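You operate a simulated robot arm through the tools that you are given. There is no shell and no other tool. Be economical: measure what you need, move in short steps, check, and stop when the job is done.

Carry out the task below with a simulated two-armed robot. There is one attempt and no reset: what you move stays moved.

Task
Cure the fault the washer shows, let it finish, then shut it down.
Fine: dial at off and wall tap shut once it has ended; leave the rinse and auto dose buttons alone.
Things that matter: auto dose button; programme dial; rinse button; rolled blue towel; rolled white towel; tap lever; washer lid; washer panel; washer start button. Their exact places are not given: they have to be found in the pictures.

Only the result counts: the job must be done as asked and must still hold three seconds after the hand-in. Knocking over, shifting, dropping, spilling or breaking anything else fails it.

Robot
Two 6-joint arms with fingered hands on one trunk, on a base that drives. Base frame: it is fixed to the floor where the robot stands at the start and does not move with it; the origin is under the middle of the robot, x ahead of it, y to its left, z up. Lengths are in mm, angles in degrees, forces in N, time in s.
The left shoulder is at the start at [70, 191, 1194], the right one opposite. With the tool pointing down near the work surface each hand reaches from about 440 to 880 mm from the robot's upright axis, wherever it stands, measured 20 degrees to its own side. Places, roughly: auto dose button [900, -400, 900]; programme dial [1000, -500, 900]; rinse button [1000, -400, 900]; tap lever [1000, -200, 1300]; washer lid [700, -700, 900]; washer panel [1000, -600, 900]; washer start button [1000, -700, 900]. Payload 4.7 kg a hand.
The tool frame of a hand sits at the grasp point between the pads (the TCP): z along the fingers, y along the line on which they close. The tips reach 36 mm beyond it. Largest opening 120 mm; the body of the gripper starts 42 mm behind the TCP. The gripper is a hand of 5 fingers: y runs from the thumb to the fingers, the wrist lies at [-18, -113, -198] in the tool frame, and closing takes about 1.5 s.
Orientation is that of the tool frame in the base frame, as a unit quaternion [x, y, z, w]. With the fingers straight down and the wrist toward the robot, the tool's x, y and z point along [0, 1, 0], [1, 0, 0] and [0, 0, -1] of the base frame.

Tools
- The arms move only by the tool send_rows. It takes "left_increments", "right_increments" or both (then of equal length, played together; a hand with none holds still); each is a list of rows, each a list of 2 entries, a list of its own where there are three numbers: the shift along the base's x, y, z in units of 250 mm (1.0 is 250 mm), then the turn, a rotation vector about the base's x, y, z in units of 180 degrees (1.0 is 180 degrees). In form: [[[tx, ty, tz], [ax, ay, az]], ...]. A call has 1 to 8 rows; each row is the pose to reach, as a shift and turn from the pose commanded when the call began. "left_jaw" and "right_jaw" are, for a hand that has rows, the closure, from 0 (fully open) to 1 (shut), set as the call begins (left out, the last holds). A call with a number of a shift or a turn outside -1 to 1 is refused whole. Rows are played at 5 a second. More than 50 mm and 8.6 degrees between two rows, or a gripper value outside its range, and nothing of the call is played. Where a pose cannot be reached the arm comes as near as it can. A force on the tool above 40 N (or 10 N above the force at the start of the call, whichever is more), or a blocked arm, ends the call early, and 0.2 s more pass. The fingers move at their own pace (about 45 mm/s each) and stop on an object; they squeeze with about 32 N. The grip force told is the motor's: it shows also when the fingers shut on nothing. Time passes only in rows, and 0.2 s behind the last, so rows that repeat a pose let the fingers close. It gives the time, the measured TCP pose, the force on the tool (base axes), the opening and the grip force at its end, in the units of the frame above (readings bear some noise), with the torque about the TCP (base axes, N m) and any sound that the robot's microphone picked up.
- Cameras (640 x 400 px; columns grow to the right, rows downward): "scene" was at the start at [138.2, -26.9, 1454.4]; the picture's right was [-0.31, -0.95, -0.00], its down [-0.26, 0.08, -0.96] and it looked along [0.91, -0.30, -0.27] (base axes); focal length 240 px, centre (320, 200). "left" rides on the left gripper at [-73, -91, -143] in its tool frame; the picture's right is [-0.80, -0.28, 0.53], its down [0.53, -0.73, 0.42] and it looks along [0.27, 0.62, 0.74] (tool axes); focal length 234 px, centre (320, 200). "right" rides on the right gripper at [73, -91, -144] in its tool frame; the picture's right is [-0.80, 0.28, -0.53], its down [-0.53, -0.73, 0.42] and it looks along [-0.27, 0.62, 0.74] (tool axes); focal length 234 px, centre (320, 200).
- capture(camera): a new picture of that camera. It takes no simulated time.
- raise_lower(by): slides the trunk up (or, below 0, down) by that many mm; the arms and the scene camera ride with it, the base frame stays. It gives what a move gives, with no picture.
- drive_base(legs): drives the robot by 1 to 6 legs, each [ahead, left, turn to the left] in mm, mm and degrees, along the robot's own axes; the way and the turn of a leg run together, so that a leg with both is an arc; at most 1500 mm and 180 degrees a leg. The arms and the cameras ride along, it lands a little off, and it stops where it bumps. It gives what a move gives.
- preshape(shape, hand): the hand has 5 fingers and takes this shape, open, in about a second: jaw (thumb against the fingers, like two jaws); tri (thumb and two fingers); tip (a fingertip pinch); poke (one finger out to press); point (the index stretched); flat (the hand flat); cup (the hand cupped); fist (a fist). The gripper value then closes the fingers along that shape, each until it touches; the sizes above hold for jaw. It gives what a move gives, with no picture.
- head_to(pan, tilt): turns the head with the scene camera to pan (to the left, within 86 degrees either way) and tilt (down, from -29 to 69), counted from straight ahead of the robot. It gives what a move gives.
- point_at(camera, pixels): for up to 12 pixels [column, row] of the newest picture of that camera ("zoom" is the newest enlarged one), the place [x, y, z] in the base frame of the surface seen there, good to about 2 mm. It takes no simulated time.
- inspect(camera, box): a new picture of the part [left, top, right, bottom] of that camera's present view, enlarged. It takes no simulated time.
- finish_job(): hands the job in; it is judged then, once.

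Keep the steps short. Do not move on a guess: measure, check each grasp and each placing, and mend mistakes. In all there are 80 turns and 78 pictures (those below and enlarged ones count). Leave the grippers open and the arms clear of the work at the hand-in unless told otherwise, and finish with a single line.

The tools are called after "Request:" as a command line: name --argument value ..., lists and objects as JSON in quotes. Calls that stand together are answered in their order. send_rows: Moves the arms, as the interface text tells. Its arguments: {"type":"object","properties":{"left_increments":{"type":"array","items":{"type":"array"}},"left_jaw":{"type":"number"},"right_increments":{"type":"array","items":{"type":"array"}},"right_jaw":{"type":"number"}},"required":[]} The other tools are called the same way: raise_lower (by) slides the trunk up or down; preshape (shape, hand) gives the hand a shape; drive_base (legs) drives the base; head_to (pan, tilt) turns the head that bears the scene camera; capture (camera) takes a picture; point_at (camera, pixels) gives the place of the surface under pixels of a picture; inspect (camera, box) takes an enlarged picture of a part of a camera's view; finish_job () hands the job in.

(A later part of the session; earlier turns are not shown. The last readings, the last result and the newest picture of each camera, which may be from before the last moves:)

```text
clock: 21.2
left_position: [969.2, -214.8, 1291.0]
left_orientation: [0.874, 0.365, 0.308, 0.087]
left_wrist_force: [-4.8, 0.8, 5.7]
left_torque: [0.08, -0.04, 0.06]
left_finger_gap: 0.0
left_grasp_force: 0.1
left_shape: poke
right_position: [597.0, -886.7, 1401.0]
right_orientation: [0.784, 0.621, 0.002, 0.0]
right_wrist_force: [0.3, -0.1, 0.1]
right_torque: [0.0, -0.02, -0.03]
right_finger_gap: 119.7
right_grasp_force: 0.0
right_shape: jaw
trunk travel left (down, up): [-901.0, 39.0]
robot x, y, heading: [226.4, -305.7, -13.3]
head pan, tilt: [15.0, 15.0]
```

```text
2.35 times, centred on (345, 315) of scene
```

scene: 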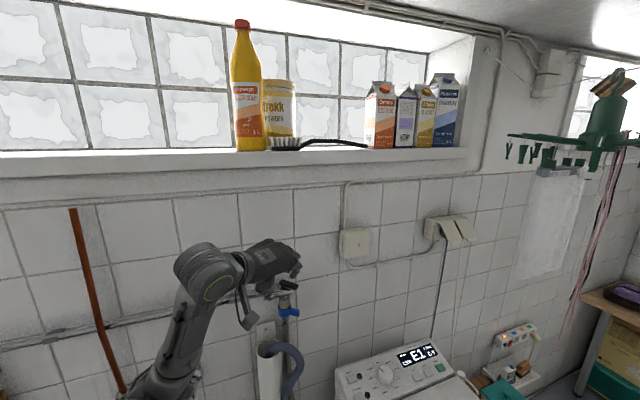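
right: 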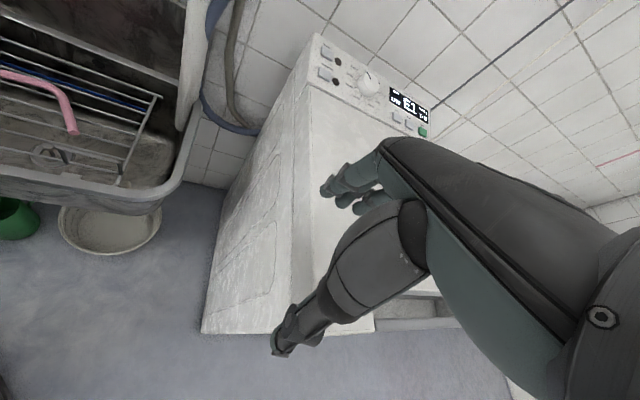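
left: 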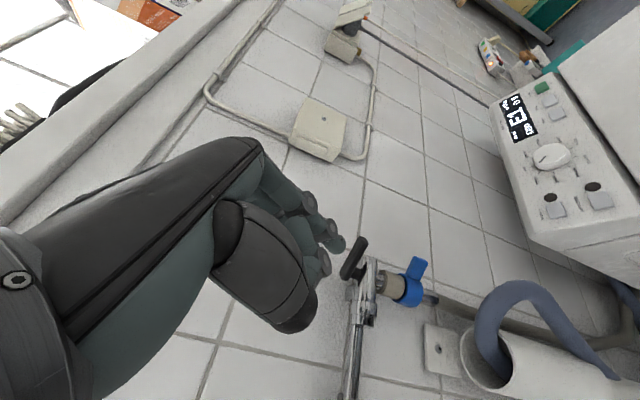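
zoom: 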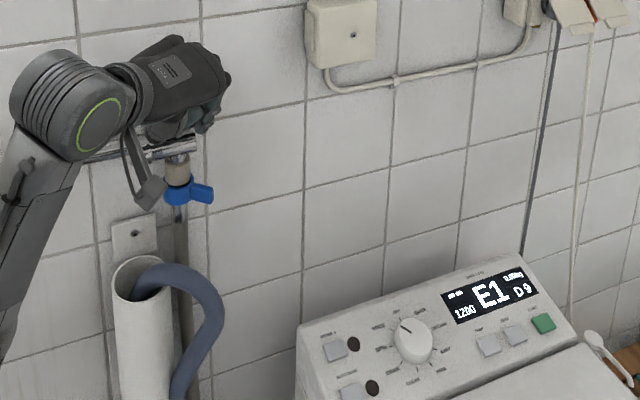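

The lever is nearly in line. I'll push 8 mm further, then back away and check.

Request:
send_rows --left_increments '[[[0.02, -0.005, 0], [0, 0, 0]], [[0.04, 0.0, 0], [0, 0, 0]], [[0.04, 0.0, 0], [0, 0, 0]]]'

Request:
send_rows --left_increments '[[[-0.15, -0.05, 0.02], [0, 0, 0]], [[-0.3, -0.1, 0.08], [0, 0, 0]], [[-0.48, -0.12, 0.1], [0, 0, 0]]]'

Request:
inspect --camera "scene" --box '[240, 230, 330, 330]'

Request:
capture --camera "left"

```text
clock: 22.0
left_position: [979.3, -215.0, 1291.4]
left_orientation: [0.874, 0.365, 0.309, 0.088]
left_wrist_force: [-1.9, -2.0, 18.2]
left_torque: [0.08, -0.38, -0.04]
left_finger_gap: 0.2
left_grasp_force: 0.1
left_shape: poke
right_position: [597.9, -887.2, 1400.6]
right_orientation: [0.783, 0.622, 0.002, 0.001]
right_wrist_force: [-0.8, 0.1, 0.0]
right_torque: [0.01, 0.03, 0.02]
right_finger_gap: 120.2
right_grasp_force: 0.0
right_shape: jaw
trunk travel left (down, up): [-901.0, 39.0]
robot x, y, heading: [225.6, -308.8, -13.1]
head pan, tilt: [15.0, 15.0]
```

```text
clock: 22.8
left_position: [859.3, -246.1, 1313.9]
left_orientation: [0.875, 0.366, 0.306, 0.085]
left_wrist_force: [-0.1, 0.7, 0.1]
left_torque: [-0.03, -0.05, -0.02]
left_finger_gap: 0.0
left_grasp_force: 0.1
left_shape: poke
right_position: [598.4, -887.5, 1400.2]
right_orientation: [0.784, 0.621, 0.001, 0.0]
right_wrist_force: [-1.1, -1.1, -0.3]
right_torque: [0.0, -0.03, -0.04]
right_finger_gap: 120.0
right_grasp_force: 0.1
right_shape: jaw
trunk travel left (down, up): [-901.0, 39.0]
robot x, y, heading: [227.2, -308.7, -13.1]
head pan, tilt: [15.0, 15.0]
```

```text
4.00 times, centred on (285, 280) of scene
```

zoom: 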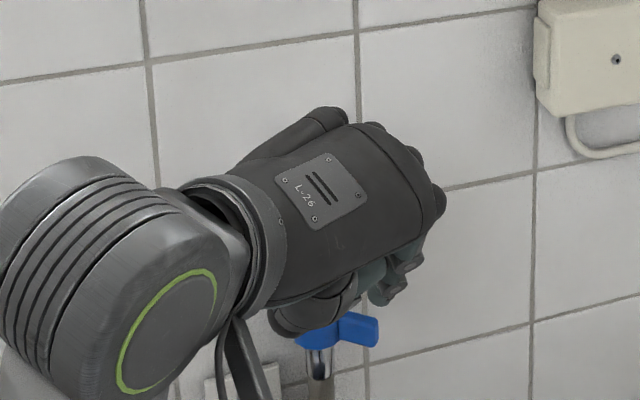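

```text
39 pictures are left
```

left: 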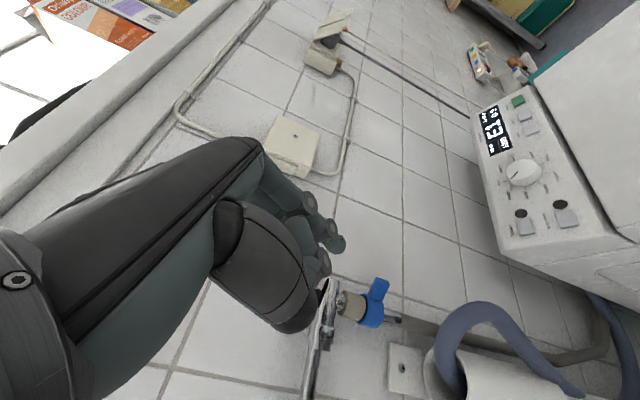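

The hand hides the lever, so I'll lift the hand and look.

Request:
send_rows --left_increments '[[[-0.04, -0.02, 0.18], [0, 0, 0]], [[-0.08, -0.04, 0.36], [0, 0, 0]], [[-0.12, -0.06, 0.54], [0, 0, 0]]]'

Request:
inspect --camera "scene" --box '[240, 230, 330, 330]'

```text
clock: 23.6
left_position: [878.8, -216.1, 1432.4]
left_orientation: [0.875, 0.363, 0.306, 0.094]
left_wrist_force: [0.2, 0.4, -0.9]
left_torque: [0.0, 0.0, -0.04]
left_finger_gap: 0.0
left_grasp_force: 0.0
left_shape: poke
left hand out of reach, approached as far as the arm can: row 1, 2, 3
right_position: [600.6, -884.4, 1401.0]
right_orientation: [0.783, 0.622, 0.0, 0.001]
right_wrist_force: [0.0, -0.4, -0.2]
right_torque: [-0.04, 0.0, 0.01]
right_finger_gap: 119.8
right_grasp_force: 0.0
right_shape: jaw
trunk travel left (down, up): [-901.0, 39.0]
robot x, y, heading: [226.2, -307.2, -13.0]
head pan, tilt: [15.0, 15.0]
```

```text
4.00 times, centred on (285, 280) of scene
```

zoom: 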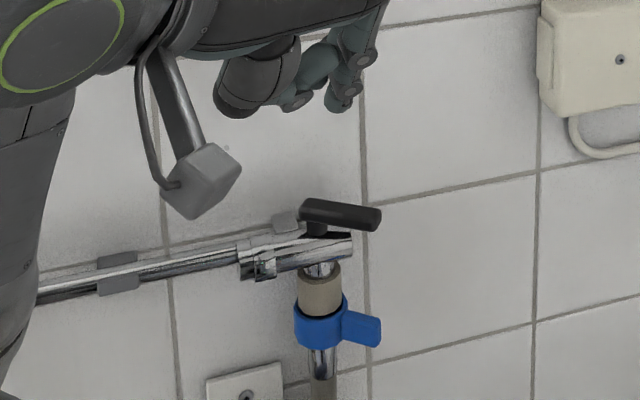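

Request:
point_at --camera "zoom" --pixels '[[310, 205], [370, 216], [340, 210], [318, 230], [350, 242], [350, 250], [305, 215], [374, 225]]'

```text
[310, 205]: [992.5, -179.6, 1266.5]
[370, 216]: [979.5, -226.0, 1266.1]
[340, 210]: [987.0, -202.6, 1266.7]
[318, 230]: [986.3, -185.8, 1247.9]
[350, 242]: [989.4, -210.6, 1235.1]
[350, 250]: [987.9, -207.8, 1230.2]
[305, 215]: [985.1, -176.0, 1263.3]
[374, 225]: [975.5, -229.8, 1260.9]
```

The lever only got to about 254°; the fingertip slid over its top. I'll repeat with the tip 11 mm lower.

Request:
send_rows --left_increments '[[[0.06, 0.02, -0.17], [0, 0, 0]], [[0.12, 0.04, -0.34], [0, 0, 0]], [[0.18, 0.05, -0.5], [0, 0, 0]], [[0.22, 0.05, -0.608], [0, 0, 0]], [[0.264, 0.052, -0.608], [0, 0, 0]], [[0.3, 0.04, -0.608], [0, 0, 0]], [[0.34, 0.03, -0.608], [0, 0, 0]], [[0.36, 0.025, -0.608], [0, 0, 0]]]'

Request:
inspect --camera "left" --box '[290, 210, 390, 310]'

```text
clock: 25.4
left_position: [964.6, -215.4, 1284.4]
left_orientation: [0.874, 0.365, 0.307, 0.087]
left_wrist_force: [-22.6, -6.9, -4.3]
left_torque: [-0.18, 0.59, 0.11]
left_finger_gap: 0.0
left_grasp_force: 0.0
left_shape: poke
right_position: [594.7, -886.9, 1400.7]
right_orientation: [0.784, 0.621, 0.002, 0.001]
right_wrist_force: [-0.3, -0.5, -0.4]
right_torque: [-0.01, 0.03, 0.01]
right_finger_gap: 119.7
right_grasp_force: 0.1
right_shape: jaw
trunk travel left (down, up): [-901.0, 39.0]
robot x, y, heading: [223.1, -308.1, -13.4]
head pan, tilt: [15.0, 15.0]
```

```text
4.00 times, centred on (340, 260) of left
```

zoom: 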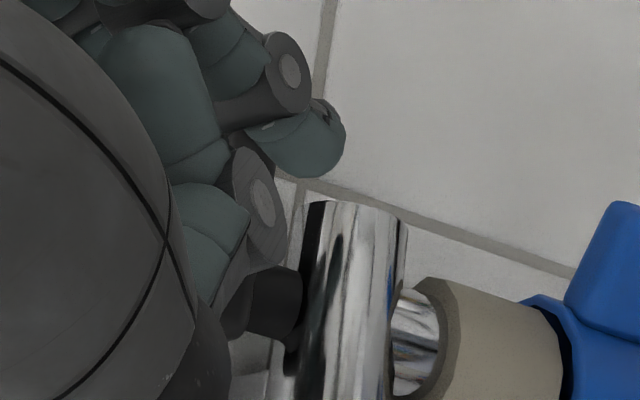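

It is in firm contact at 23 N. I'll push on towards the wall in 5 mm rows.

Request:
send_rows --left_increments '[[[0.02, 0.0, 0], [0, 0, 0]], [[0.04, 0.0, 0], [0, 0, 0]], [[0.06, 0.005, 0], [0, 0, 0]], [[0.08, 0.01, 0], [0, 0, 0]], [[0.09, 0.015, 0], [0, 0, 0]]]'

Request:
inspect --camera "left" --box '[290, 210, 390, 310]'

```text
clock: 26.2
left_position: [980.9, -216.8, 1292.9]
left_orientation: [0.872, 0.362, 0.314, 0.095]
left_wrist_force: [-13.8, -1.9, 12.4]
left_torque: [0.04, 0.22, -0.1]
left_finger_gap: 0.0
left_grasp_force: 0.1
left_shape: poke
right_position: [597.5, -886.1, 1401.6]
right_orientation: [0.784, 0.621, 0.002, 0.001]
right_wrist_force: [-0.2, 1.3, -0.4]
right_torque: [0.03, 0.0, 0.02]
right_finger_gap: 120.1
right_grasp_force: 0.0
right_shape: jaw
trunk travel left (down, up): [-901.0, 39.0]
robot x, y, heading: [226.0, -308.4, -13.2]
head pan, tilt: [15.0, 15.0]
stopped in row 4 (left hand): the force on the tool passed its limit at 43 N (the readings are from after the stop); the commanded pose is now the measured one
```

```text
4.00 times, centred on (340, 260) of left
```

zoom: 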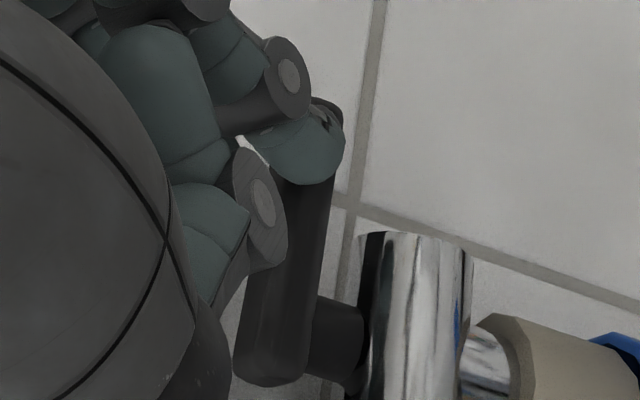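

Request:
point_at --camera "zoom" --pixels '[[300, 200], [250, 350], [285, 270], [330, 200], [310, 330], [400, 250], [385, 390], [275, 320]]'

```text
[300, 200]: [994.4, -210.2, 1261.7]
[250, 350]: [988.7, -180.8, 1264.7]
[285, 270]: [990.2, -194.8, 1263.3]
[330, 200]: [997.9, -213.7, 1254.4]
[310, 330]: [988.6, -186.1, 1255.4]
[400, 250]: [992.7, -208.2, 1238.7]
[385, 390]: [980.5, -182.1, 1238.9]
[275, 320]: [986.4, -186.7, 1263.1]
```

The lever now reads about 285°. I'll back off and check it and the display.

Request:
send_rows --left_increments '[[[-0.05, -0.02, 0.1], [0, 0, 0]], [[-0.12, -0.02, 0.25], [0, 0, 0]], [[-0.2, -0.02, 0.4], [0, 0, 0]], [[-0.28, -0.02, 0.56], [0, 0, 0]]]'

Request:
inspect --camera "scene" --box '[240, 230, 330, 330]'

```text
clock: 27.2
left_position: [914.8, -220.4, 1427.6]
left_orientation: [0.874, 0.363, 0.31, 0.093]
left_wrist_force: [-0.6, 0.5, -0.3]
left_torque: [0.0, 0.0, -0.03]
left_finger_gap: 0.0
left_grasp_force: 0.0
left_shape: poke
right_position: [600.7, -886.9, 1399.4]
right_orientation: [0.783, 0.621, 0.001, -0.001]
right_wrist_force: [0.3, -0.4, -0.2]
right_torque: [0.01, 0.0, -0.03]
right_finger_gap: 120.0
right_grasp_force: 0.0
right_shape: jaw
trunk travel left (down, up): [-901.0, 39.0]
robot x, y, heading: [225.4, -308.5, -13.0]
head pan, tilt: [15.0, 15.0]
```

```text
4.00 times, centred on (285, 280) of scene
```

zoom: 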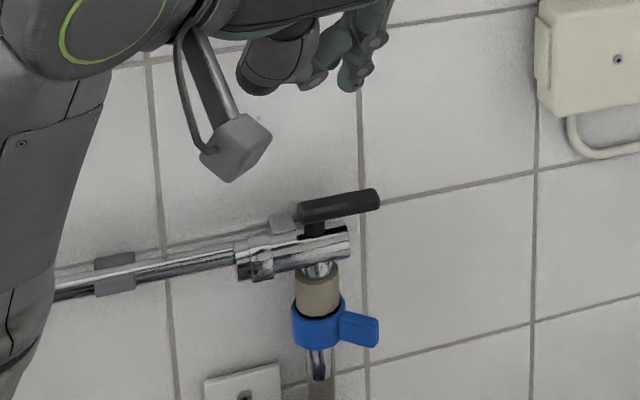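

The lever is in line with the pipe, so the tap is open. Next is the start button with the right hand: I'll retract the left hand, lower the trunk 150 mm, and give the right hand the poke shape.

Request:
send_rows --left_increments '[[[-0.15, -0.05, 0], [0, 0, 0]], [[-0.3, -0.05, 0], [0, 0, 0]], [[-0.44, -0.05, 0], [0, 0, 0]]]'

Request:
raise_lower --by -150

Request:
preshape --hand "right" --shape "poke"

Request:
head_to --pan -15 --tilt 25

Request:
capture --camera "scene"

```text
clock: 28.0
left_position: [850.8, -193.9, 1413.7]
left_orientation: [0.874, 0.361, 0.311, 0.098]
left_wrist_force: [0.5, -0.2, -0.8]
left_torque: [-0.08, 0.04, 0.01]
left_finger_gap: 0.0
left_grasp_force: 0.0
left_shape: poke
left hand out of reach, approached as far as the arm can: row 1, 2, 3
right_position: [601.2, -882.5, 1401.9]
right_orientation: [0.784, 0.621, 0.0, 0.001]
right_wrist_force: [-0.2, 1.1, -0.5]
right_torque: [-0.04, 0.02, 0.01]
right_finger_gap: 119.9
right_grasp_force: 0.1
right_shape: jaw
trunk travel left (down, up): [-901.0, 39.0]
robot x, y, heading: [227.3, -306.3, -13.2]
head pan, tilt: [15.0, 15.0]
```

```text
clock: 29.7
left_position: [850.6, -196.9, 1265.9]
left_orientation: [0.873, 0.361, 0.313, 0.097]
left_wrist_force: [0.0, -0.1, 0.1]
left_torque: [0.01, 0.01, 0.0]
left_finger_gap: 0.0
left_grasp_force: 0.1
left_shape: poke
right_position: [600.9, -885.7, 1250.2]
right_orientation: [0.784, 0.621, 0.0, 0.0]
right_wrist_force: [0.4, 0.1, 0.4]
right_torque: [0.0, 0.04, -0.04]
right_finger_gap: 119.9
right_grasp_force: 0.1
right_shape: jaw
trunk travel left (down, up): [-751.0, 189.0]
robot x, y, heading: [229.3, -309.0, -13.0]
head pan, tilt: [15.0, 15.0]
```

```text
clock: 30.6
left_position: [851.2, -196.6, 1264.9]
left_orientation: [0.873, 0.362, 0.312, 0.096]
left_wrist_force: [0.0, -0.3, 0.1]
left_torque: [0.0, -0.03, 0.02]
left_finger_gap: 0.1
left_grasp_force: 0.0
left_shape: poke
right_position: [601.9, -886.5, 1249.6]
right_orientation: [0.783, 0.622, 0.0, -0.001]
right_wrist_force: [0.9, 0.5, 0.1]
right_torque: [0.0, 0.01, -0.02]
right_finger_gap: 0.2
right_grasp_force: 0.1
right_shape: poke
trunk travel left (down, up): [-751.0, 189.0]
robot x, y, heading: [225.3, -305.1, -13.6]
head pan, tilt: [15.0, 15.0]
```

```text
clock: 31.6
left_position: [851.4, -197.2, 1265.7]
left_orientation: [0.874, 0.361, 0.311, 0.097]
left_wrist_force: [0.0, -0.8, 0.0]
left_torque: [0.0, -0.04, 0.01]
left_finger_gap: 0.0
left_grasp_force: 0.1
left_shape: poke
right_position: [602.2, -886.4, 1249.8]
right_orientation: [0.784, 0.621, -0.001, 0.0]
right_wrist_force: [1.0, 0.2, -0.8]
right_torque: [-0.01, -0.02, -0.01]
right_finger_gap: 0.0
right_grasp_force: 0.1
right_shape: poke
trunk travel left (down, up): [-751.0, 189.0]
robot x, y, heading: [229.5, -303.4, -13.4]
head pan, tilt: [-15.0, 25.0]
```

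```text
34 pictures are left
```

scene: 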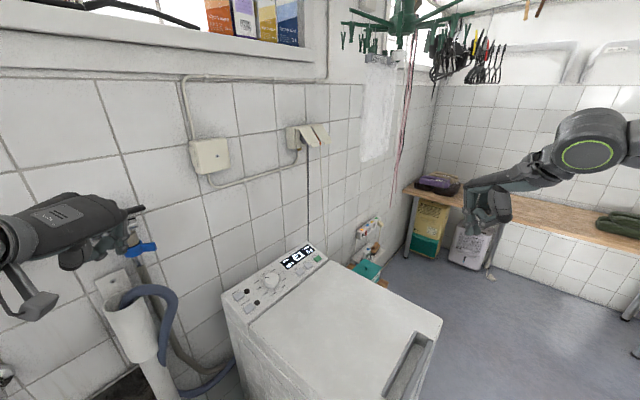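

Request:
point_at --camera "scene" --pixels '[[378, 110], [375, 155], [400, 150], [405, 40], [360, 15], [318, 259], [272, 279], [312, 265], [325, 250], [440, 320], [498, 205], [247, 315]]'

Request:
inspect --camera "scene" --box '[225, 240, 335, 310]'

```text
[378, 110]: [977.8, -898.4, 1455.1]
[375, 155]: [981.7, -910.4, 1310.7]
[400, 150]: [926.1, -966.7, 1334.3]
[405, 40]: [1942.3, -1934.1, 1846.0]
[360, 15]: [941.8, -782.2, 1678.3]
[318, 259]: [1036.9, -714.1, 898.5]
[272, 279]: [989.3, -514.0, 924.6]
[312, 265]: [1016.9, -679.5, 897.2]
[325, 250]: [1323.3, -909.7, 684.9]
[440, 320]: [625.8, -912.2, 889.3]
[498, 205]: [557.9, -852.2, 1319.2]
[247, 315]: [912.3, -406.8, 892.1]
```

```text
5.71 times, centred on (280, 275) of scene
```

zoom: 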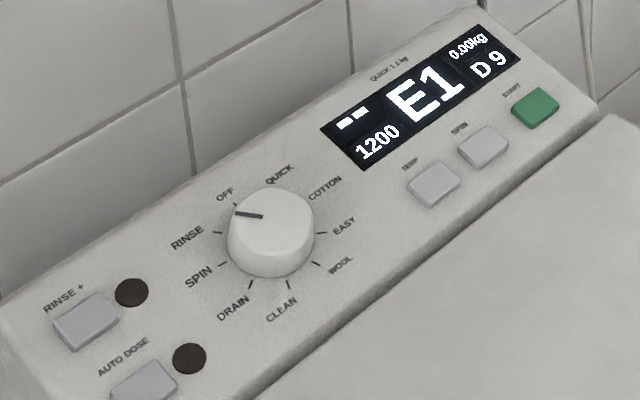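

The start button is at [1038, -714, 899], with hanging cloth well to its right. I'll lower the right hand over the lid and tilt the finger 25° forward.

Request:
send_rows --right_increments '[[[0.065, 0.057, -0.166], [-0.0053, -0.0225, 0]], [[0.13, 0.114, -0.333], [-0.0107, -0.045, 0]], [[0.196, 0.172, -0.5], [-0.016, -0.0675, 0]], [[0.26, 0.229, -0.666], [-0.0213, -0.09, 0]], [[0.326, 0.286, -0.833], [-0.0267, -0.1125, 0]], [[0.392, 0.344, -1.0], [-0.032, -0.135, 0]], [[0.392, 0.344, -1.0], [-0.032, -0.135, 0]]]'

Request:
send_rows --right_increments '[[[0.19, 0.04, 0], [0, 0, 0]], [[0.38, 0.08, 0], [0, 0, 0]], [[0.57, 0.12, 0], [0, 0, 0]], [[0.76, 0.16, 0], [0, 0, 0]], [[0.95, 0.2, 0], [0, 0, 0]], [[0.95, 0.2, 0], [0, 0, 0]]]'

Request:
capture --camera "right"

```text
clock: 33.2
left_position: [850.1, -196.1, 1264.2]
left_orientation: [0.873, 0.362, 0.312, 0.098]
left_wrist_force: [-0.6, 0.8, 0.6]
left_torque: [-0.02, -0.01, 0.04]
left_finger_gap: 0.1
left_grasp_force: 0.1
left_shape: poke
right_position: [630.2, -855.1, 1069.2]
right_orientation: [0.764, 0.607, 0.135, 0.17]
right_wrist_force: [0.1, -0.1, -0.5]
right_torque: [-0.01, -0.02, -0.01]
right_finger_gap: 0.0
right_grasp_force: 0.0
right_shape: poke
right hand out of reach, approached as far as the arm can: row 4, 5, 6, 7
trunk travel left (down, up): [-751.0, 189.0]
robot x, y, heading: [229.7, -307.9, -12.9]
head pan, tilt: [-15.0, 25.0]
```

```text
clock: 34.6
left_position: [850.2, -198.7, 1265.2]
left_orientation: [0.873, 0.362, 0.312, 0.096]
left_wrist_force: [-0.7, -0.3, 0.0]
left_torque: [-0.02, 0.0, -0.02]
left_finger_gap: 0.3
left_grasp_force: 0.1
left_shape: poke
right_position: [701.3, -891.5, 1145.2]
right_orientation: [0.765, 0.607, 0.134, 0.17]
right_wrist_force: [0.8, -0.2, -0.4]
right_torque: [0.01, 0.01, 0.01]
right_finger_gap: 0.2
right_grasp_force: 0.0
right_shape: poke
right hand out of reach, approached as far as the arm can: row 1, 2, 3, 4, 5, 6
trunk travel left (down, up): [-751.0, 189.0]
robot x, y, heading: [229.1, -308.6, -13.0]
head pan, tilt: [-15.0, 25.0]
```

```text
32 pictures are left
```

right: 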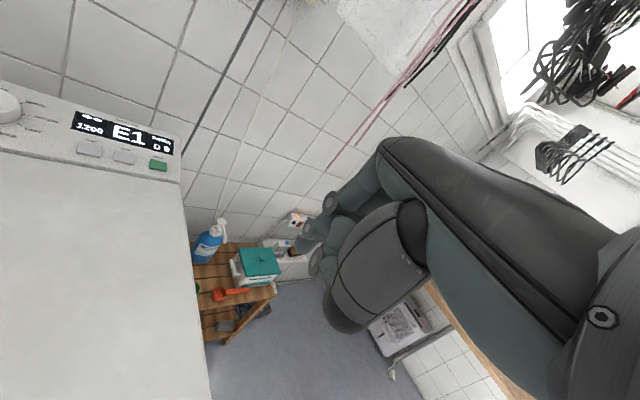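

Tilting while close in folds the elbow too far. I'll untilt and move to a comfortable point over the middle of the lid.

Request:
send_rows --right_increments '[[[0.1, 0.12, -0.04], [0.0053, 0.0225, 0]], [[0.2, 0.25, -0.09], [0.0107, 0.045, 0]], [[0.3, 0.38, -0.13], [0.016, 0.0675, 0]], [[0.4, 0.51, -0.17], [0.0213, 0.09, 0]], [[0.5, 0.64, -0.2], [0.0267, 0.1125, 0]], [[0.6, 0.764, -0.22], [0.032, 0.135, 0]], [[0.6, 0.764, -0.22], [0.032, 0.135, 0]]]'

```text
clock: 36.2
left_position: [851.7, -196.4, 1265.7]
left_orientation: [0.873, 0.361, 0.311, 0.098]
left_wrist_force: [0.0, -0.2, 0.1]
left_torque: [0.02, 0.03, -0.02]
left_finger_gap: 0.0
left_grasp_force: 0.0
left_shape: poke
right_position: [636.6, -838.1, 1154.4]
right_orientation: [0.783, 0.622, 0.001, -0.001]
right_wrist_force: [0.3, -0.1, 0.3]
right_torque: [0.0, 0.04, -0.07]
right_finger_gap: 0.1
right_grasp_force: 0.0
right_shape: poke
right hand out of reach, approached as far as the arm can: row 1, 2, 3, 4, 5, 6, 7
trunk travel left (down, up): [-751.0, 189.0]
robot x, y, heading: [227.7, -308.3, -13.2]
head pan, tilt: [-15.0, 25.0]
```

Request:
send_rows --right_increments '[[[0, 0, -0.15], [0, 0, 0]], [[0, 0, -0.3], [0, 0, 0]], [[0.0, 0, -0.45], [0, 0, 0]], [[0.1, 0.05, -0.5], [0, 0, 0]], [[0.2, 0.1, -0.5], [0, 0, 0]], [[0.3, 0.15, -0.5], [0, 0, 0]]]'

Request:
capture --camera "scene"

```text
clock: 37.6
left_position: [850.1, -198.1, 1265.6]
left_orientation: [0.873, 0.361, 0.312, 0.097]
left_wrist_force: [-0.3, 0.0, 0.5]
left_torque: [-0.01, 0.0, 0.02]
left_finger_gap: 0.0
left_grasp_force: 0.0
left_shape: poke
right_position: [618.7, -862.2, 1070.4]
right_orientation: [0.783, 0.622, 0.0, 0.001]
right_wrist_force: [-0.9, 0.0, 0.0]
right_torque: [0.02, -0.01, 0.01]
right_finger_gap: 0.2
right_grasp_force: 0.1
right_shape: poke
right hand out of reach, approached as far as the arm can: row 1, 2, 3, 4, 5, 6
trunk travel left (down, up): [-751.0, 189.0]
robot x, y, heading: [233.1, -308.0, -13.3]
head pan, tilt: [-15.0, 25.0]
```

```text
31 pictures are left
```

scene: 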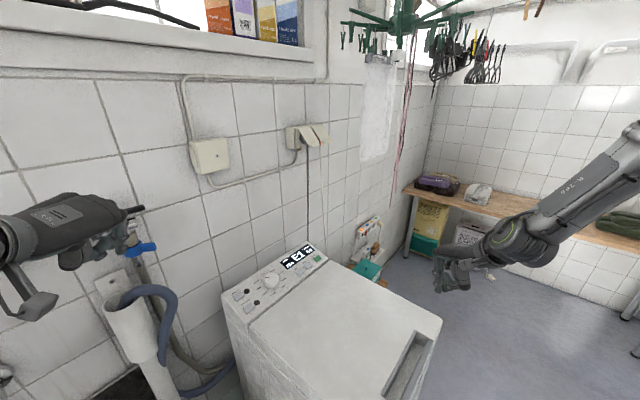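

The right wrist seems stuck at a limit. I'll turn the right hand inward (yaw +35°) while moving forward.

Request:
send_rows --right_increments '[[[0.0, 0, 0], [0, 0, 0.04]], [[0.0, 0, 0], [0, 0, 0.08]], [[0.1, 0.05, 0], [0, 0, 0.12]], [[0.2, 0.1, 0], [0, 0, 0.16]], [[0.3, 0.15, 0], [0, 0, 0.2]], [[0.45, 0.2, 0], [0, 0, 0.2]], [[0.6, 0.25, 0], [0, 0, 0.2]], [[0.75, 0.3, 0], [0, 0, 0.2]]]'

```text
clock: 39.4
left_position: [849.9, -196.3, 1265.7]
left_orientation: [0.874, 0.361, 0.311, 0.098]
left_wrist_force: [0.9, -0.2, -0.6]
left_torque: [-0.01, -0.02, 0.02]
left_finger_gap: 0.0
left_grasp_force: 0.2
left_shape: poke
right_position: [589.3, -784.4, 1071.8]
right_orientation: [0.555, 0.832, -0.001, 0.003]
right_wrist_force: [0.0, -0.4, -0.1]
right_torque: [0.0, -0.02, -0.03]
right_finger_gap: 0.0
right_grasp_force: 0.1
right_shape: poke
right hand out of reach, approached as far as the arm can: row 3, 4, 5, 6, 7, 8
trunk travel left (down, up): [-751.0, 189.0]
robot x, y, heading: [227.9, -308.3, -13.1]
head pan, tilt: [-15.0, 25.0]
```

I'll switch to the left arm, which moves freely, and shift the base for it. First I'll measure the right-hand shelf and the floor in front of the washer.

Request:
point_at --camera "scene" --pixels '[[410, 188], [560, 232], [600, 243], [620, 220], [480, 195], [438, 187], [420, 390], [630, 318], [600, 150], [545, 215]]'

Request:
head_to --pan -50 --tilt 45

Request:
capture --camera "scene"

```text
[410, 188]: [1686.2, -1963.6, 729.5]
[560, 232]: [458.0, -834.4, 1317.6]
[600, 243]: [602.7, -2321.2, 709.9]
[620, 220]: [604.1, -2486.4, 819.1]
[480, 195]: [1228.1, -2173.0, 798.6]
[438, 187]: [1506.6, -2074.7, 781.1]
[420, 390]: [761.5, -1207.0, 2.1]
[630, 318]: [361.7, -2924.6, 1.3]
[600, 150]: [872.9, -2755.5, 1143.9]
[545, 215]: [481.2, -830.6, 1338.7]
```

```text
clock: 40.4
left_position: [850.1, -197.1, 1265.9]
left_orientation: [0.873, 0.361, 0.312, 0.097]
left_wrist_force: [0.0, 0.5, 0.1]
left_torque: [-0.03, 0.02, 0.03]
left_finger_gap: 0.0
left_grasp_force: 0.1
left_shape: poke
right_position: [589.6, -784.2, 1073.2]
right_orientation: [0.554, 0.833, -0.001, 0.002]
right_wrist_force: [0.3, -0.5, 0.7]
right_torque: [0.02, -0.02, -0.01]
right_finger_gap: 0.0
right_grasp_force: 0.1
right_shape: poke
trunk travel left (down, up): [-751.0, 189.0]
robot x, y, heading: [225.7, -304.0, -13.3]
head pan, tilt: [-50.0, 45.0]
```

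```text
30 pictures are left
```

scene: 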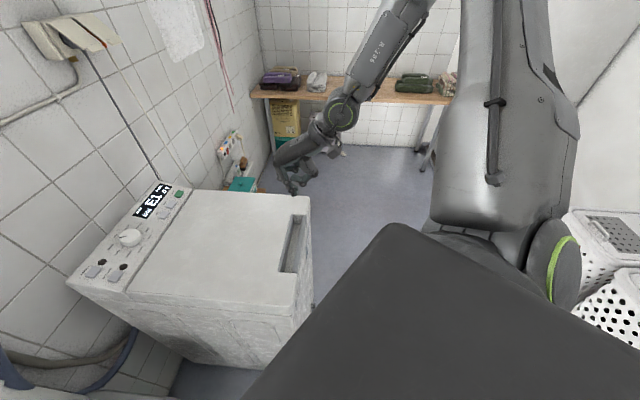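

Request:
point_at --camera "scene" --pixels '[[395, 226], [300, 335], [250, 395], [600, 250], [600, 310], [570, 215], [310, 300], [235, 360], [630, 345], [440, 240]]'

```text
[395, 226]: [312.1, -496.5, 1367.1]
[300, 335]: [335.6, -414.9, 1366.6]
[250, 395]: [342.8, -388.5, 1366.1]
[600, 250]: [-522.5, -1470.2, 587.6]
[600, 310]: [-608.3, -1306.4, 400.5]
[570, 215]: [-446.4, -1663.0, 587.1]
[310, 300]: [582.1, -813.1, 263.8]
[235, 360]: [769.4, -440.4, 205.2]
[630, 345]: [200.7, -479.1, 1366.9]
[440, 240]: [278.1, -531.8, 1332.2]
```

There is plenty of floor. I'll back off, slide right, and come forward in front of the washer.

Request:
drive_base --legs '[[-110, 0, 0], [0, -415, 0], [150, 0, 0]]'

Request:
head_to --pan 10 --tilt 30

Request:
capture --camera "scene"

```text
clock: 44.7
left_position: [792.9, -609.4, 1267.2]
left_orientation: [0.874, 0.36, 0.312, 0.098]
left_wrist_force: [-0.8, 0.1, 0.0]
left_torque: [-0.03, 0.02, 0.02]
left_finger_gap: 0.2
left_grasp_force: 0.1
left_shape: poke
right_position: [529.8, -1197.1, 1073.3]
right_orientation: [0.555, 0.832, 0.001, 0.003]
right_wrist_force: [-0.4, 0.0, -0.4]
right_torque: [0.01, -0.01, -0.02]
right_finger_gap: 0.0
right_grasp_force: 0.0
right_shape: poke
trunk travel left (down, up): [-751.0, 189.0]
robot x, y, heading: [172.4, -717.9, -13.3]
head pan, tilt: [-50.0, 45.0]
```

```text
clock: 46.0
left_position: [793.5, -611.8, 1265.2]
left_orientation: [0.874, 0.36, 0.312, 0.096]
left_wrist_force: [0.2, -0.2, 0.0]
left_torque: [0.02, -0.02, 0.0]
left_finger_gap: 0.3
left_grasp_force: 0.0
left_shape: poke
right_position: [530.5, -1197.8, 1072.6]
right_orientation: [0.556, 0.831, 0.0, 0.002]
right_wrist_force: [-0.5, 0.0, -0.3]
right_torque: [0.03, 0.03, 0.02]
right_finger_gap: 0.0
right_grasp_force: 0.0
right_shape: poke
trunk travel left (down, up): [-751.0, 189.0]
robot x, y, heading: [170.3, -717.3, -13.3]
head pan, tilt: [10.0, 30.0]
```

```text
29 pictures are left
```

scene: 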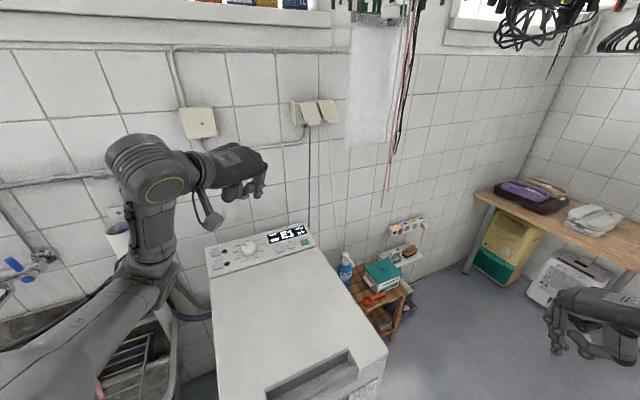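

The start button is within the left arm's reach from here. I'll move the left poke finger to above the panel.

Request:
send_rows --left_increments '[[[0.111, -0.053, -0.137], [0, 0, 0]], [[0.223, -0.105, -0.273], [0, 0, 0]], [[0.334, -0.158, -0.41], [0, 0, 0]], [[0.445, -0.21, -0.547], [0, 0, 0]], [[0.557, -0.263, -0.683], [0, 0, 0]], [[0.668, -0.316, -0.82], [0, 0, 0]], [[0.668, -0.316, -0.82], [0, 0, 0]]]'

Request:
capture --camera "scene"

Request:
capture --camera "left"

```text
clock: 47.6
left_position: [963.6, -688.6, 1061.3]
left_orientation: [0.874, 0.359, 0.312, 0.098]
left_wrist_force: [-0.5, -0.3, 0.9]
left_torque: [-0.02, 0.03, 0.03]
left_finger_gap: 0.0
left_grasp_force: 0.1
left_shape: poke
right_position: [530.6, -1197.3, 1073.8]
right_orientation: [0.556, 0.831, 0.0, 0.003]
right_wrist_force: [-0.1, -1.0, 0.1]
right_torque: [0.03, 0.0, 0.03]
right_finger_gap: 0.0
right_grasp_force: 0.1
right_shape: poke
trunk travel left (down, up): [-751.0, 189.0]
robot x, y, heading: [166.8, -720.3, -13.4]
head pan, tilt: [10.0, 30.0]
```

```text
28 pictures are left
```

scene: 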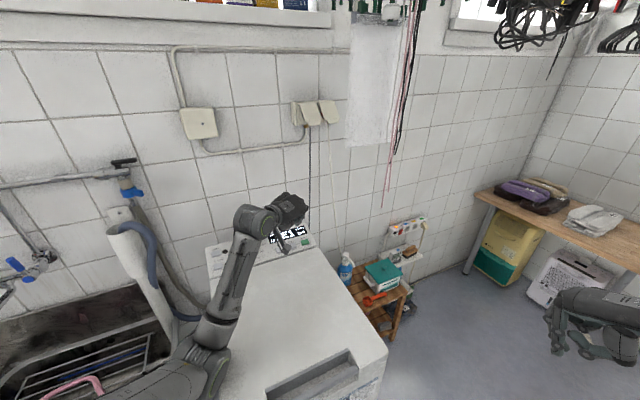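

```text
27 pictures are left
```

left: 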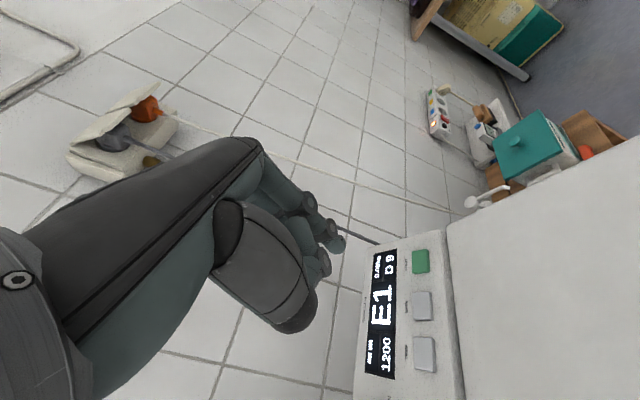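

Request:
point_at --camera "left" --pixels '[[420, 261], [415, 268], [425, 253], [412, 250], [427, 270], [344, 241], [338, 247], [340, 243], [422, 306], [441, 255]]'

```text
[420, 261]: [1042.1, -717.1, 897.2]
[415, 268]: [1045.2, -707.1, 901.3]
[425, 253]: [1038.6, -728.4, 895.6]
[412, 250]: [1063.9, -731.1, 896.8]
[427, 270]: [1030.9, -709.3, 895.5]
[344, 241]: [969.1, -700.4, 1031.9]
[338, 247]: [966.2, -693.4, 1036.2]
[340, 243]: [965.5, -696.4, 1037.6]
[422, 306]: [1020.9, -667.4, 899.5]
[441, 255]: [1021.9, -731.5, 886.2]
```

Start is at [1042, -717, 897]. I'll position over it and press gently.

Request:
send_rows --left_increments '[[[0.1, -0.026, -0.15], [0, 0, 0]], [[0.2, -0.052, -0.3], [0, 0, 0]], [[0.292, -0.078, -0.444], [0, 0, 0]], [[0.292, -0.078, -0.48], [0, 0, 0]], [[0.294, -0.078, -0.5], [0, 0, 0]], [[0.296, -0.077, -0.515], [0, 0, 0]], [[0.298, -0.076, -0.53], [0, 0, 0]], [[0.298, -0.076, -0.545], [0, 0, 0]]]'

Request:
capture --camera "left"

```text
clock: 49.4
left_position: [1046.4, -709.2, 944.0]
left_orientation: [0.87, 0.358, 0.323, 0.102]
left_wrist_force: [0.7, -0.2, -0.2]
left_torque: [-0.03, 0.0, 0.01]
left_finger_gap: 0.0
left_grasp_force: 0.1
left_shape: poke
right_position: [531.6, -1197.3, 1073.3]
right_orientation: [0.555, 0.832, 0.0, 0.002]
right_wrist_force: [0.1, -0.5, 0.5]
right_torque: [0.01, 0.01, -0.01]
right_finger_gap: 0.2
right_grasp_force: 0.0
right_shape: poke
trunk travel left (down, up): [-751.0, 189.0]
robot x, y, heading: [173.1, -718.8, -13.3]
head pan, tilt: [10.0, 30.0]
```

```text
26 pictures are left
```

left: 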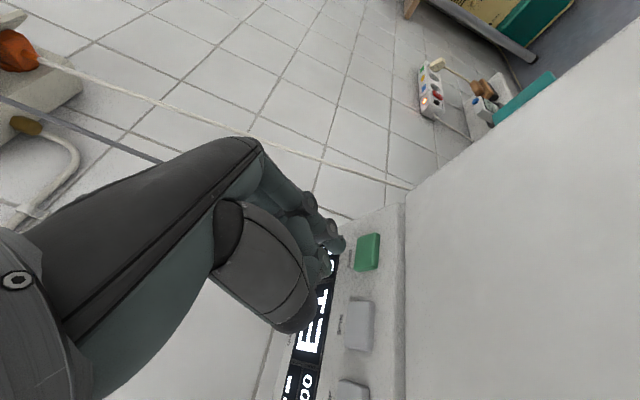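

The hand stopped 19 mm high without any force on it. The elbow may be touching the washer, so I'll look.

Request:
capture --camera "scene"

Request:
point_at --camera "scene" --pixels '[[210, 330], [200, 350], [235, 290], [225, 320], [190, 370], [250, 225], [215, 355], [240, 330]]'

```text
25 pictures are left
```

scene: 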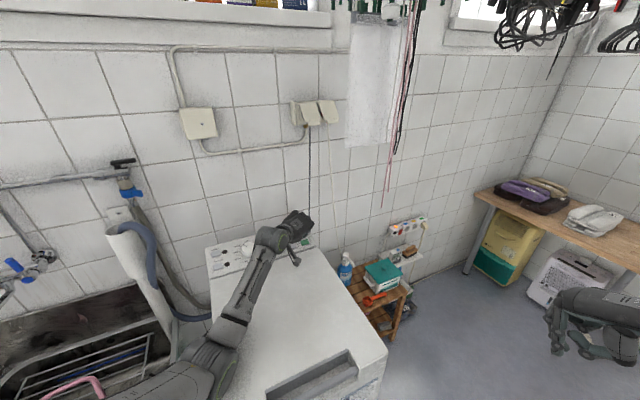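

```text
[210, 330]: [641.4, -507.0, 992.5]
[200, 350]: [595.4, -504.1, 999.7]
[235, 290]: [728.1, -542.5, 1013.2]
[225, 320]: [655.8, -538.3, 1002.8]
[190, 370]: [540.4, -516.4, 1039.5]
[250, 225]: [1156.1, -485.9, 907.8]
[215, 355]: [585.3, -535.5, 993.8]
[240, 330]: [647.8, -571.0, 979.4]
```

The elbow is resting on the washer top. I'll raise the trunk 150 mm to lift it, then bring the hand back down.

Request:
raise_lower --by 150

Request:
send_rows --left_increments '[[[-0.01, 0, -0.15], [0, 0, 0]], [[-0.02, 0, -0.3], [0, 0, 0]], [[-0.03, 0.0, -0.44], [0, 0, 0]], [[-0.03, 0.0, -0.56], [0, 0, 0]], [[-0.03, 0.0, -0.56], [0, 0, 0]]]'

Request:
capture --camera "left"

Request:
point_at --camera "left" --pixels '[[344, 241], [340, 243]]'

```text
clock: 51.1
left_position: [1035.5, -708.3, 1074.5]
left_orientation: [0.874, 0.36, 0.312, 0.097]
left_wrist_force: [-0.2, -0.1, -0.3]
left_torque: [-0.01, 0.0, 0.0]
left_finger_gap: 0.0
left_grasp_force: 0.0
left_shape: poke
right_position: [530.9, -1196.8, 1222.0]
right_orientation: [0.556, 0.831, -0.001, 0.003]
right_wrist_force: [-0.3, 0.5, 0.7]
right_torque: [0.0, -0.01, 0.04]
right_finger_gap: 0.0
right_grasp_force: 0.1
right_shape: poke
trunk travel left (down, up): [-901.0, 39.0]
robot x, y, heading: [168.0, -715.3, -13.4]
head pan, tilt: [10.0, 30.0]
heard: click
```

```text
clock: 52.4
left_position: [1028.5, -709.3, 934.8]
left_orientation: [0.874, 0.36, 0.312, 0.098]
left_wrist_force: [0.1, 0.0, -0.2]
left_torque: [0.0, -0.01, -0.01]
left_finger_gap: 0.0
left_grasp_force: 0.1
left_shape: poke
right_position: [531.1, -1197.2, 1223.2]
right_orientation: [0.555, 0.832, -0.001, 0.002]
right_wrist_force: [0.1, -1.1, 0.3]
right_torque: [-0.04, 0.0, -0.03]
right_finger_gap: 0.2
right_grasp_force: 0.1
right_shape: poke
trunk travel left (down, up): [-901.0, 39.0]
robot x, y, heading: [167.9, -718.1, -13.2]
head pan, tilt: [10.0, 30.0]
```

```text
24 pictures are left
```

left: 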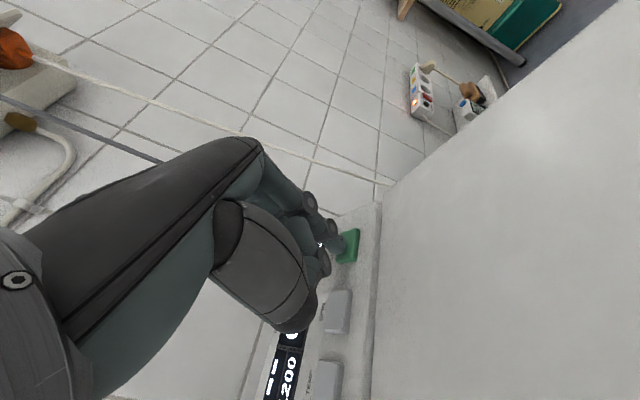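

```text
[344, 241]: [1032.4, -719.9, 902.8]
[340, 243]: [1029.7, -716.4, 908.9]
```

A click was heard while the arm came free, so the button may have been pressed. I'll check the display before pressing again.

Request:
inspect --camera "scene" --box '[200, 250, 330, 340]'

```text
4.44 times, centred on (265, 295) of scene
```

zoom: 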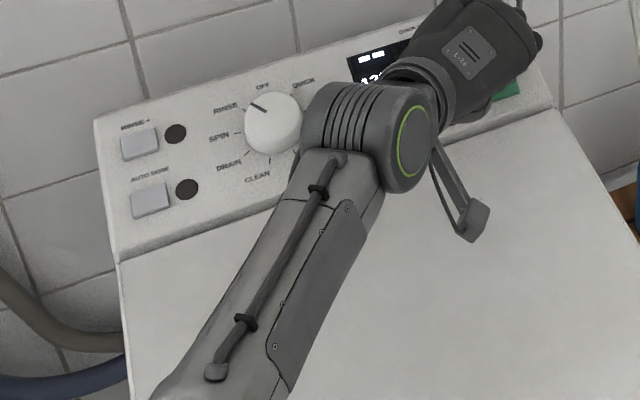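

Request:
send_rows --left_increments '[[[0, 0, 0.18], [0, 0, 0]], [[-0.06, 0.0, 0.34], [0, 0, 0]], [[-0.1, 0.0, 0.52], [0, 0, 0]]]'

Request:
capture --camera "left"

```text
clock: 53.1
left_position: [1001.7, -709.2, 1063.9]
left_orientation: [0.874, 0.36, 0.311, 0.097]
left_wrist_force: [-0.2, 0.2, 0.2]
left_torque: [-0.02, -0.01, 0.01]
left_finger_gap: 0.0
left_grasp_force: 0.1
left_shape: poke
right_position: [530.4, -1198.2, 1223.3]
right_orientation: [0.555, 0.832, -0.001, 0.002]
right_wrist_force: [0.2, 0.0, 0.3]
right_torque: [0.0, -0.02, 0.0]
right_finger_gap: 0.0
right_grasp_force: 0.0
right_shape: poke
trunk travel left (down, up): [-901.0, 39.0]
robot x, y, heading: [171.9, -716.5, -13.1]
head pan, tilt: [10.0, 30.0]
```

```text
22 pictures are left
```

left: 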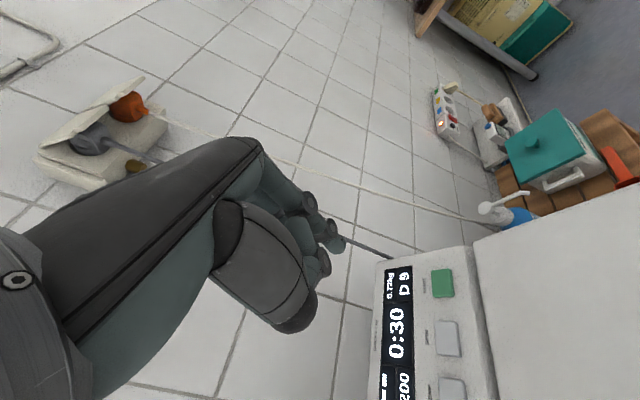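

The washer is running: it shows 0:30 and 0.72 kg. While it runs I'll reshape the left hand to jaw and hover over the dial at [1000, -512].

Request:
preshape --hand "left" --shape "jaw"

Request:
send_rows --left_increments '[[[-0.025, 0.15, -0.0], [-0.0127, 0.0234, 0.0307]], [[-0.05, 0.3, 0.0], [-0.0253, 0.0468, 0.0614]], [[-0.076, 0.45, 0.0], [-0.038, 0.0702, 0.0921]], [[-0.1, 0.6, -0.05], [-0.0506, 0.0936, 0.1228]], [[-0.127, 0.749, -0.095], [-0.0633, 0.117, 0.1535]], [[-0.127, 0.749, -0.095], [-0.0633, 0.117, 0.1535]]]'

Request:
capture --camera "left"

Request:
capture --camera "scene"

```text
clock: 54.0
left_position: [1003.8, -709.1, 1063.6]
left_orientation: [0.874, 0.359, 0.311, 0.098]
left_wrist_force: [0.8, 0.0, 0.0]
left_torque: [0.01, -0.04, 0.0]
left_finger_gap: 119.9
left_grasp_force: 0.1
left_shape: jaw
right_position: [530.4, -1196.5, 1223.1]
right_orientation: [0.556, 0.831, 0.0, 0.003]
right_wrist_force: [-0.7, 1.1, -0.4]
right_torque: [0.02, 0.03, -0.01]
right_finger_gap: 0.0
right_grasp_force: 0.1
right_shape: poke
trunk travel left (down, up): [-901.0, 39.0]
robot x, y, heading: [169.9, -721.0, -13.3]
head pan, tilt: [10.0, 30.0]
```

```text
clock: 55.5
left_position: [972.9, -521.4, 1040.6]
left_orientation: [0.791, 0.597, 0.126, 0.039]
left_wrist_force: [0.2, -0.7, 0.1]
left_torque: [0.04, 0.0, 0.01]
left_finger_gap: 119.7
left_grasp_force: 0.0
left_shape: jaw
right_position: [530.5, -1198.8, 1220.8]
right_orientation: [0.555, 0.832, -0.001, 0.003]
right_wrist_force: [-0.3, -0.1, -0.4]
right_torque: [0.01, 0.02, -0.01]
right_finger_gap: 0.0
right_grasp_force: 0.1
right_shape: poke
trunk travel left (down, up): [-901.0, 39.0]
robot x, y, heading: [171.5, -717.7, -13.2]
head pan, tilt: [10.0, 30.0]
```

```text
21 pictures are left
```

left: 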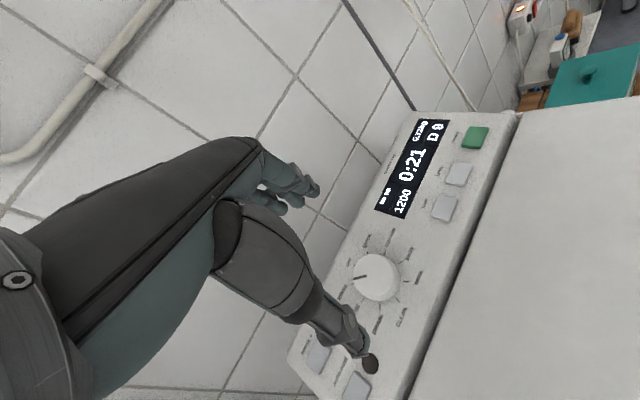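

```text
20 pictures are left
```

scene: 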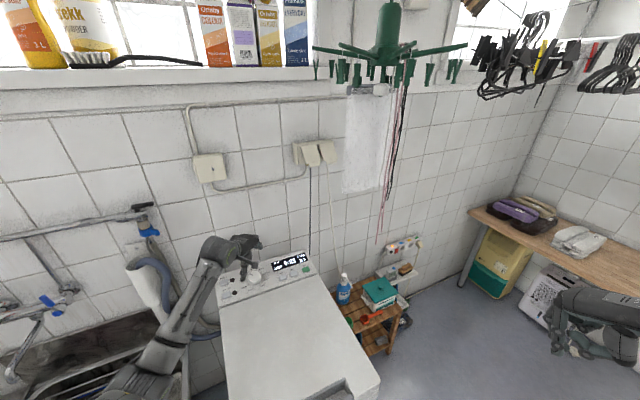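

The display shows 0:21 and is counting down fast. I'll measure the knob from this close view.

Request:
inspect --camera "left" --box '[310, 210, 450, 350]'

Request:
point_at --camera "zoom" --pixels '[[210, 298], [265, 310], [305, 290], [250, 270], [350, 330], [300, 365], [290, 245], [375, 300], [240, 240], [325, 180], [470, 290], [310, 410]]'

```text
2.86 times, centred on (380, 280) of left
```

zoom: 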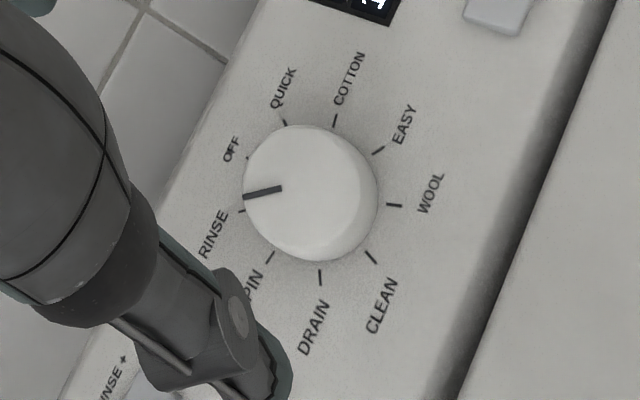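

```text
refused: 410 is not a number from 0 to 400
```

Request:
point_at --camera "zoom" --pixels '[[308, 190], [250, 190], [365, 195], [298, 135], [312, 240], [247, 157], [241, 210], [394, 205], [370, 257], [320, 278], [285, 122], [378, 150]]'

```text
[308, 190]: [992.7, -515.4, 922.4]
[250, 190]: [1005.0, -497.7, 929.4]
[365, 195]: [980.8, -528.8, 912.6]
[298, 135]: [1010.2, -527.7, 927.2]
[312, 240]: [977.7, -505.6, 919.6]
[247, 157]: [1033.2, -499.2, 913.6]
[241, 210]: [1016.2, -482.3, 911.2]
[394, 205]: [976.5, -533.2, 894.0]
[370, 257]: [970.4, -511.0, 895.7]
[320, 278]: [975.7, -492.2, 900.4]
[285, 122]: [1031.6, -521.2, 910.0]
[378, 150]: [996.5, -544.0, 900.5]
```

RINSE is confirmed, and the knob centre is [1001, -512] with a radius of about 20 mm. I'll narrow the jaw to about 72 mm and descend around the knob without touching it.

Request:
send_rows --left_increments '[[[0, 0, 0], [0, 0, 0]], [[0, 0, 0], [0, 0, 0]], [[0, 0, 0], [0, 0, 0]], [[0.02, 0.006, -0.11], [0, 0, 0]], [[0.04, 0.013, -0.22], [0, 0, 0]], [[0.055, 0.018, -0.3], [0, 0, 0]], [[0.071, 0.023, -0.382], [0, 0, 0]], [[0.071, 0.023, -0.382], [0, 0, 0]]]' --left_jaw 0.4

Request:
capture --camera "left"

Request:
inspect --camera "scene" --box '[205, 220, 325, 310]'

```text
clock: 57.2
left_position: [988.7, -515.4, 945.0]
left_orientation: [0.791, 0.597, 0.126, 0.039]
left_wrist_force: [-0.2, 0.0, 0.2]
left_torque: [-0.01, 0.02, 0.01]
left_finger_gap: 72.3
left_grasp_force: 0.0
left_shape: jaw
right_position: [531.2, -1197.5, 1223.6]
right_orientation: [0.556, 0.831, -0.001, 0.003]
right_wrist_force: [-0.5, 0.1, 0.3]
right_torque: [-0.02, 0.02, -0.02]
right_finger_gap: 0.1
right_grasp_force: 0.0
right_shape: poke
trunk travel left (down, up): [-901.0, 39.0]
robot x, y, heading: [170.4, -717.9, -13.5]
head pan, tilt: [10.0, 30.0]
```

```text
18 pictures are left
```

left: 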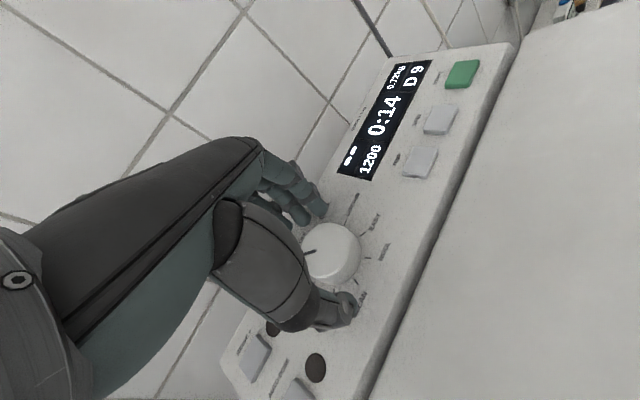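

```text
4.44 times, centred on (265, 265) of scene
```

zoom: 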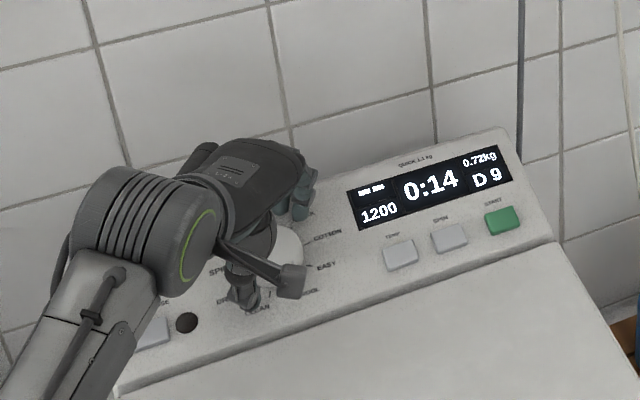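

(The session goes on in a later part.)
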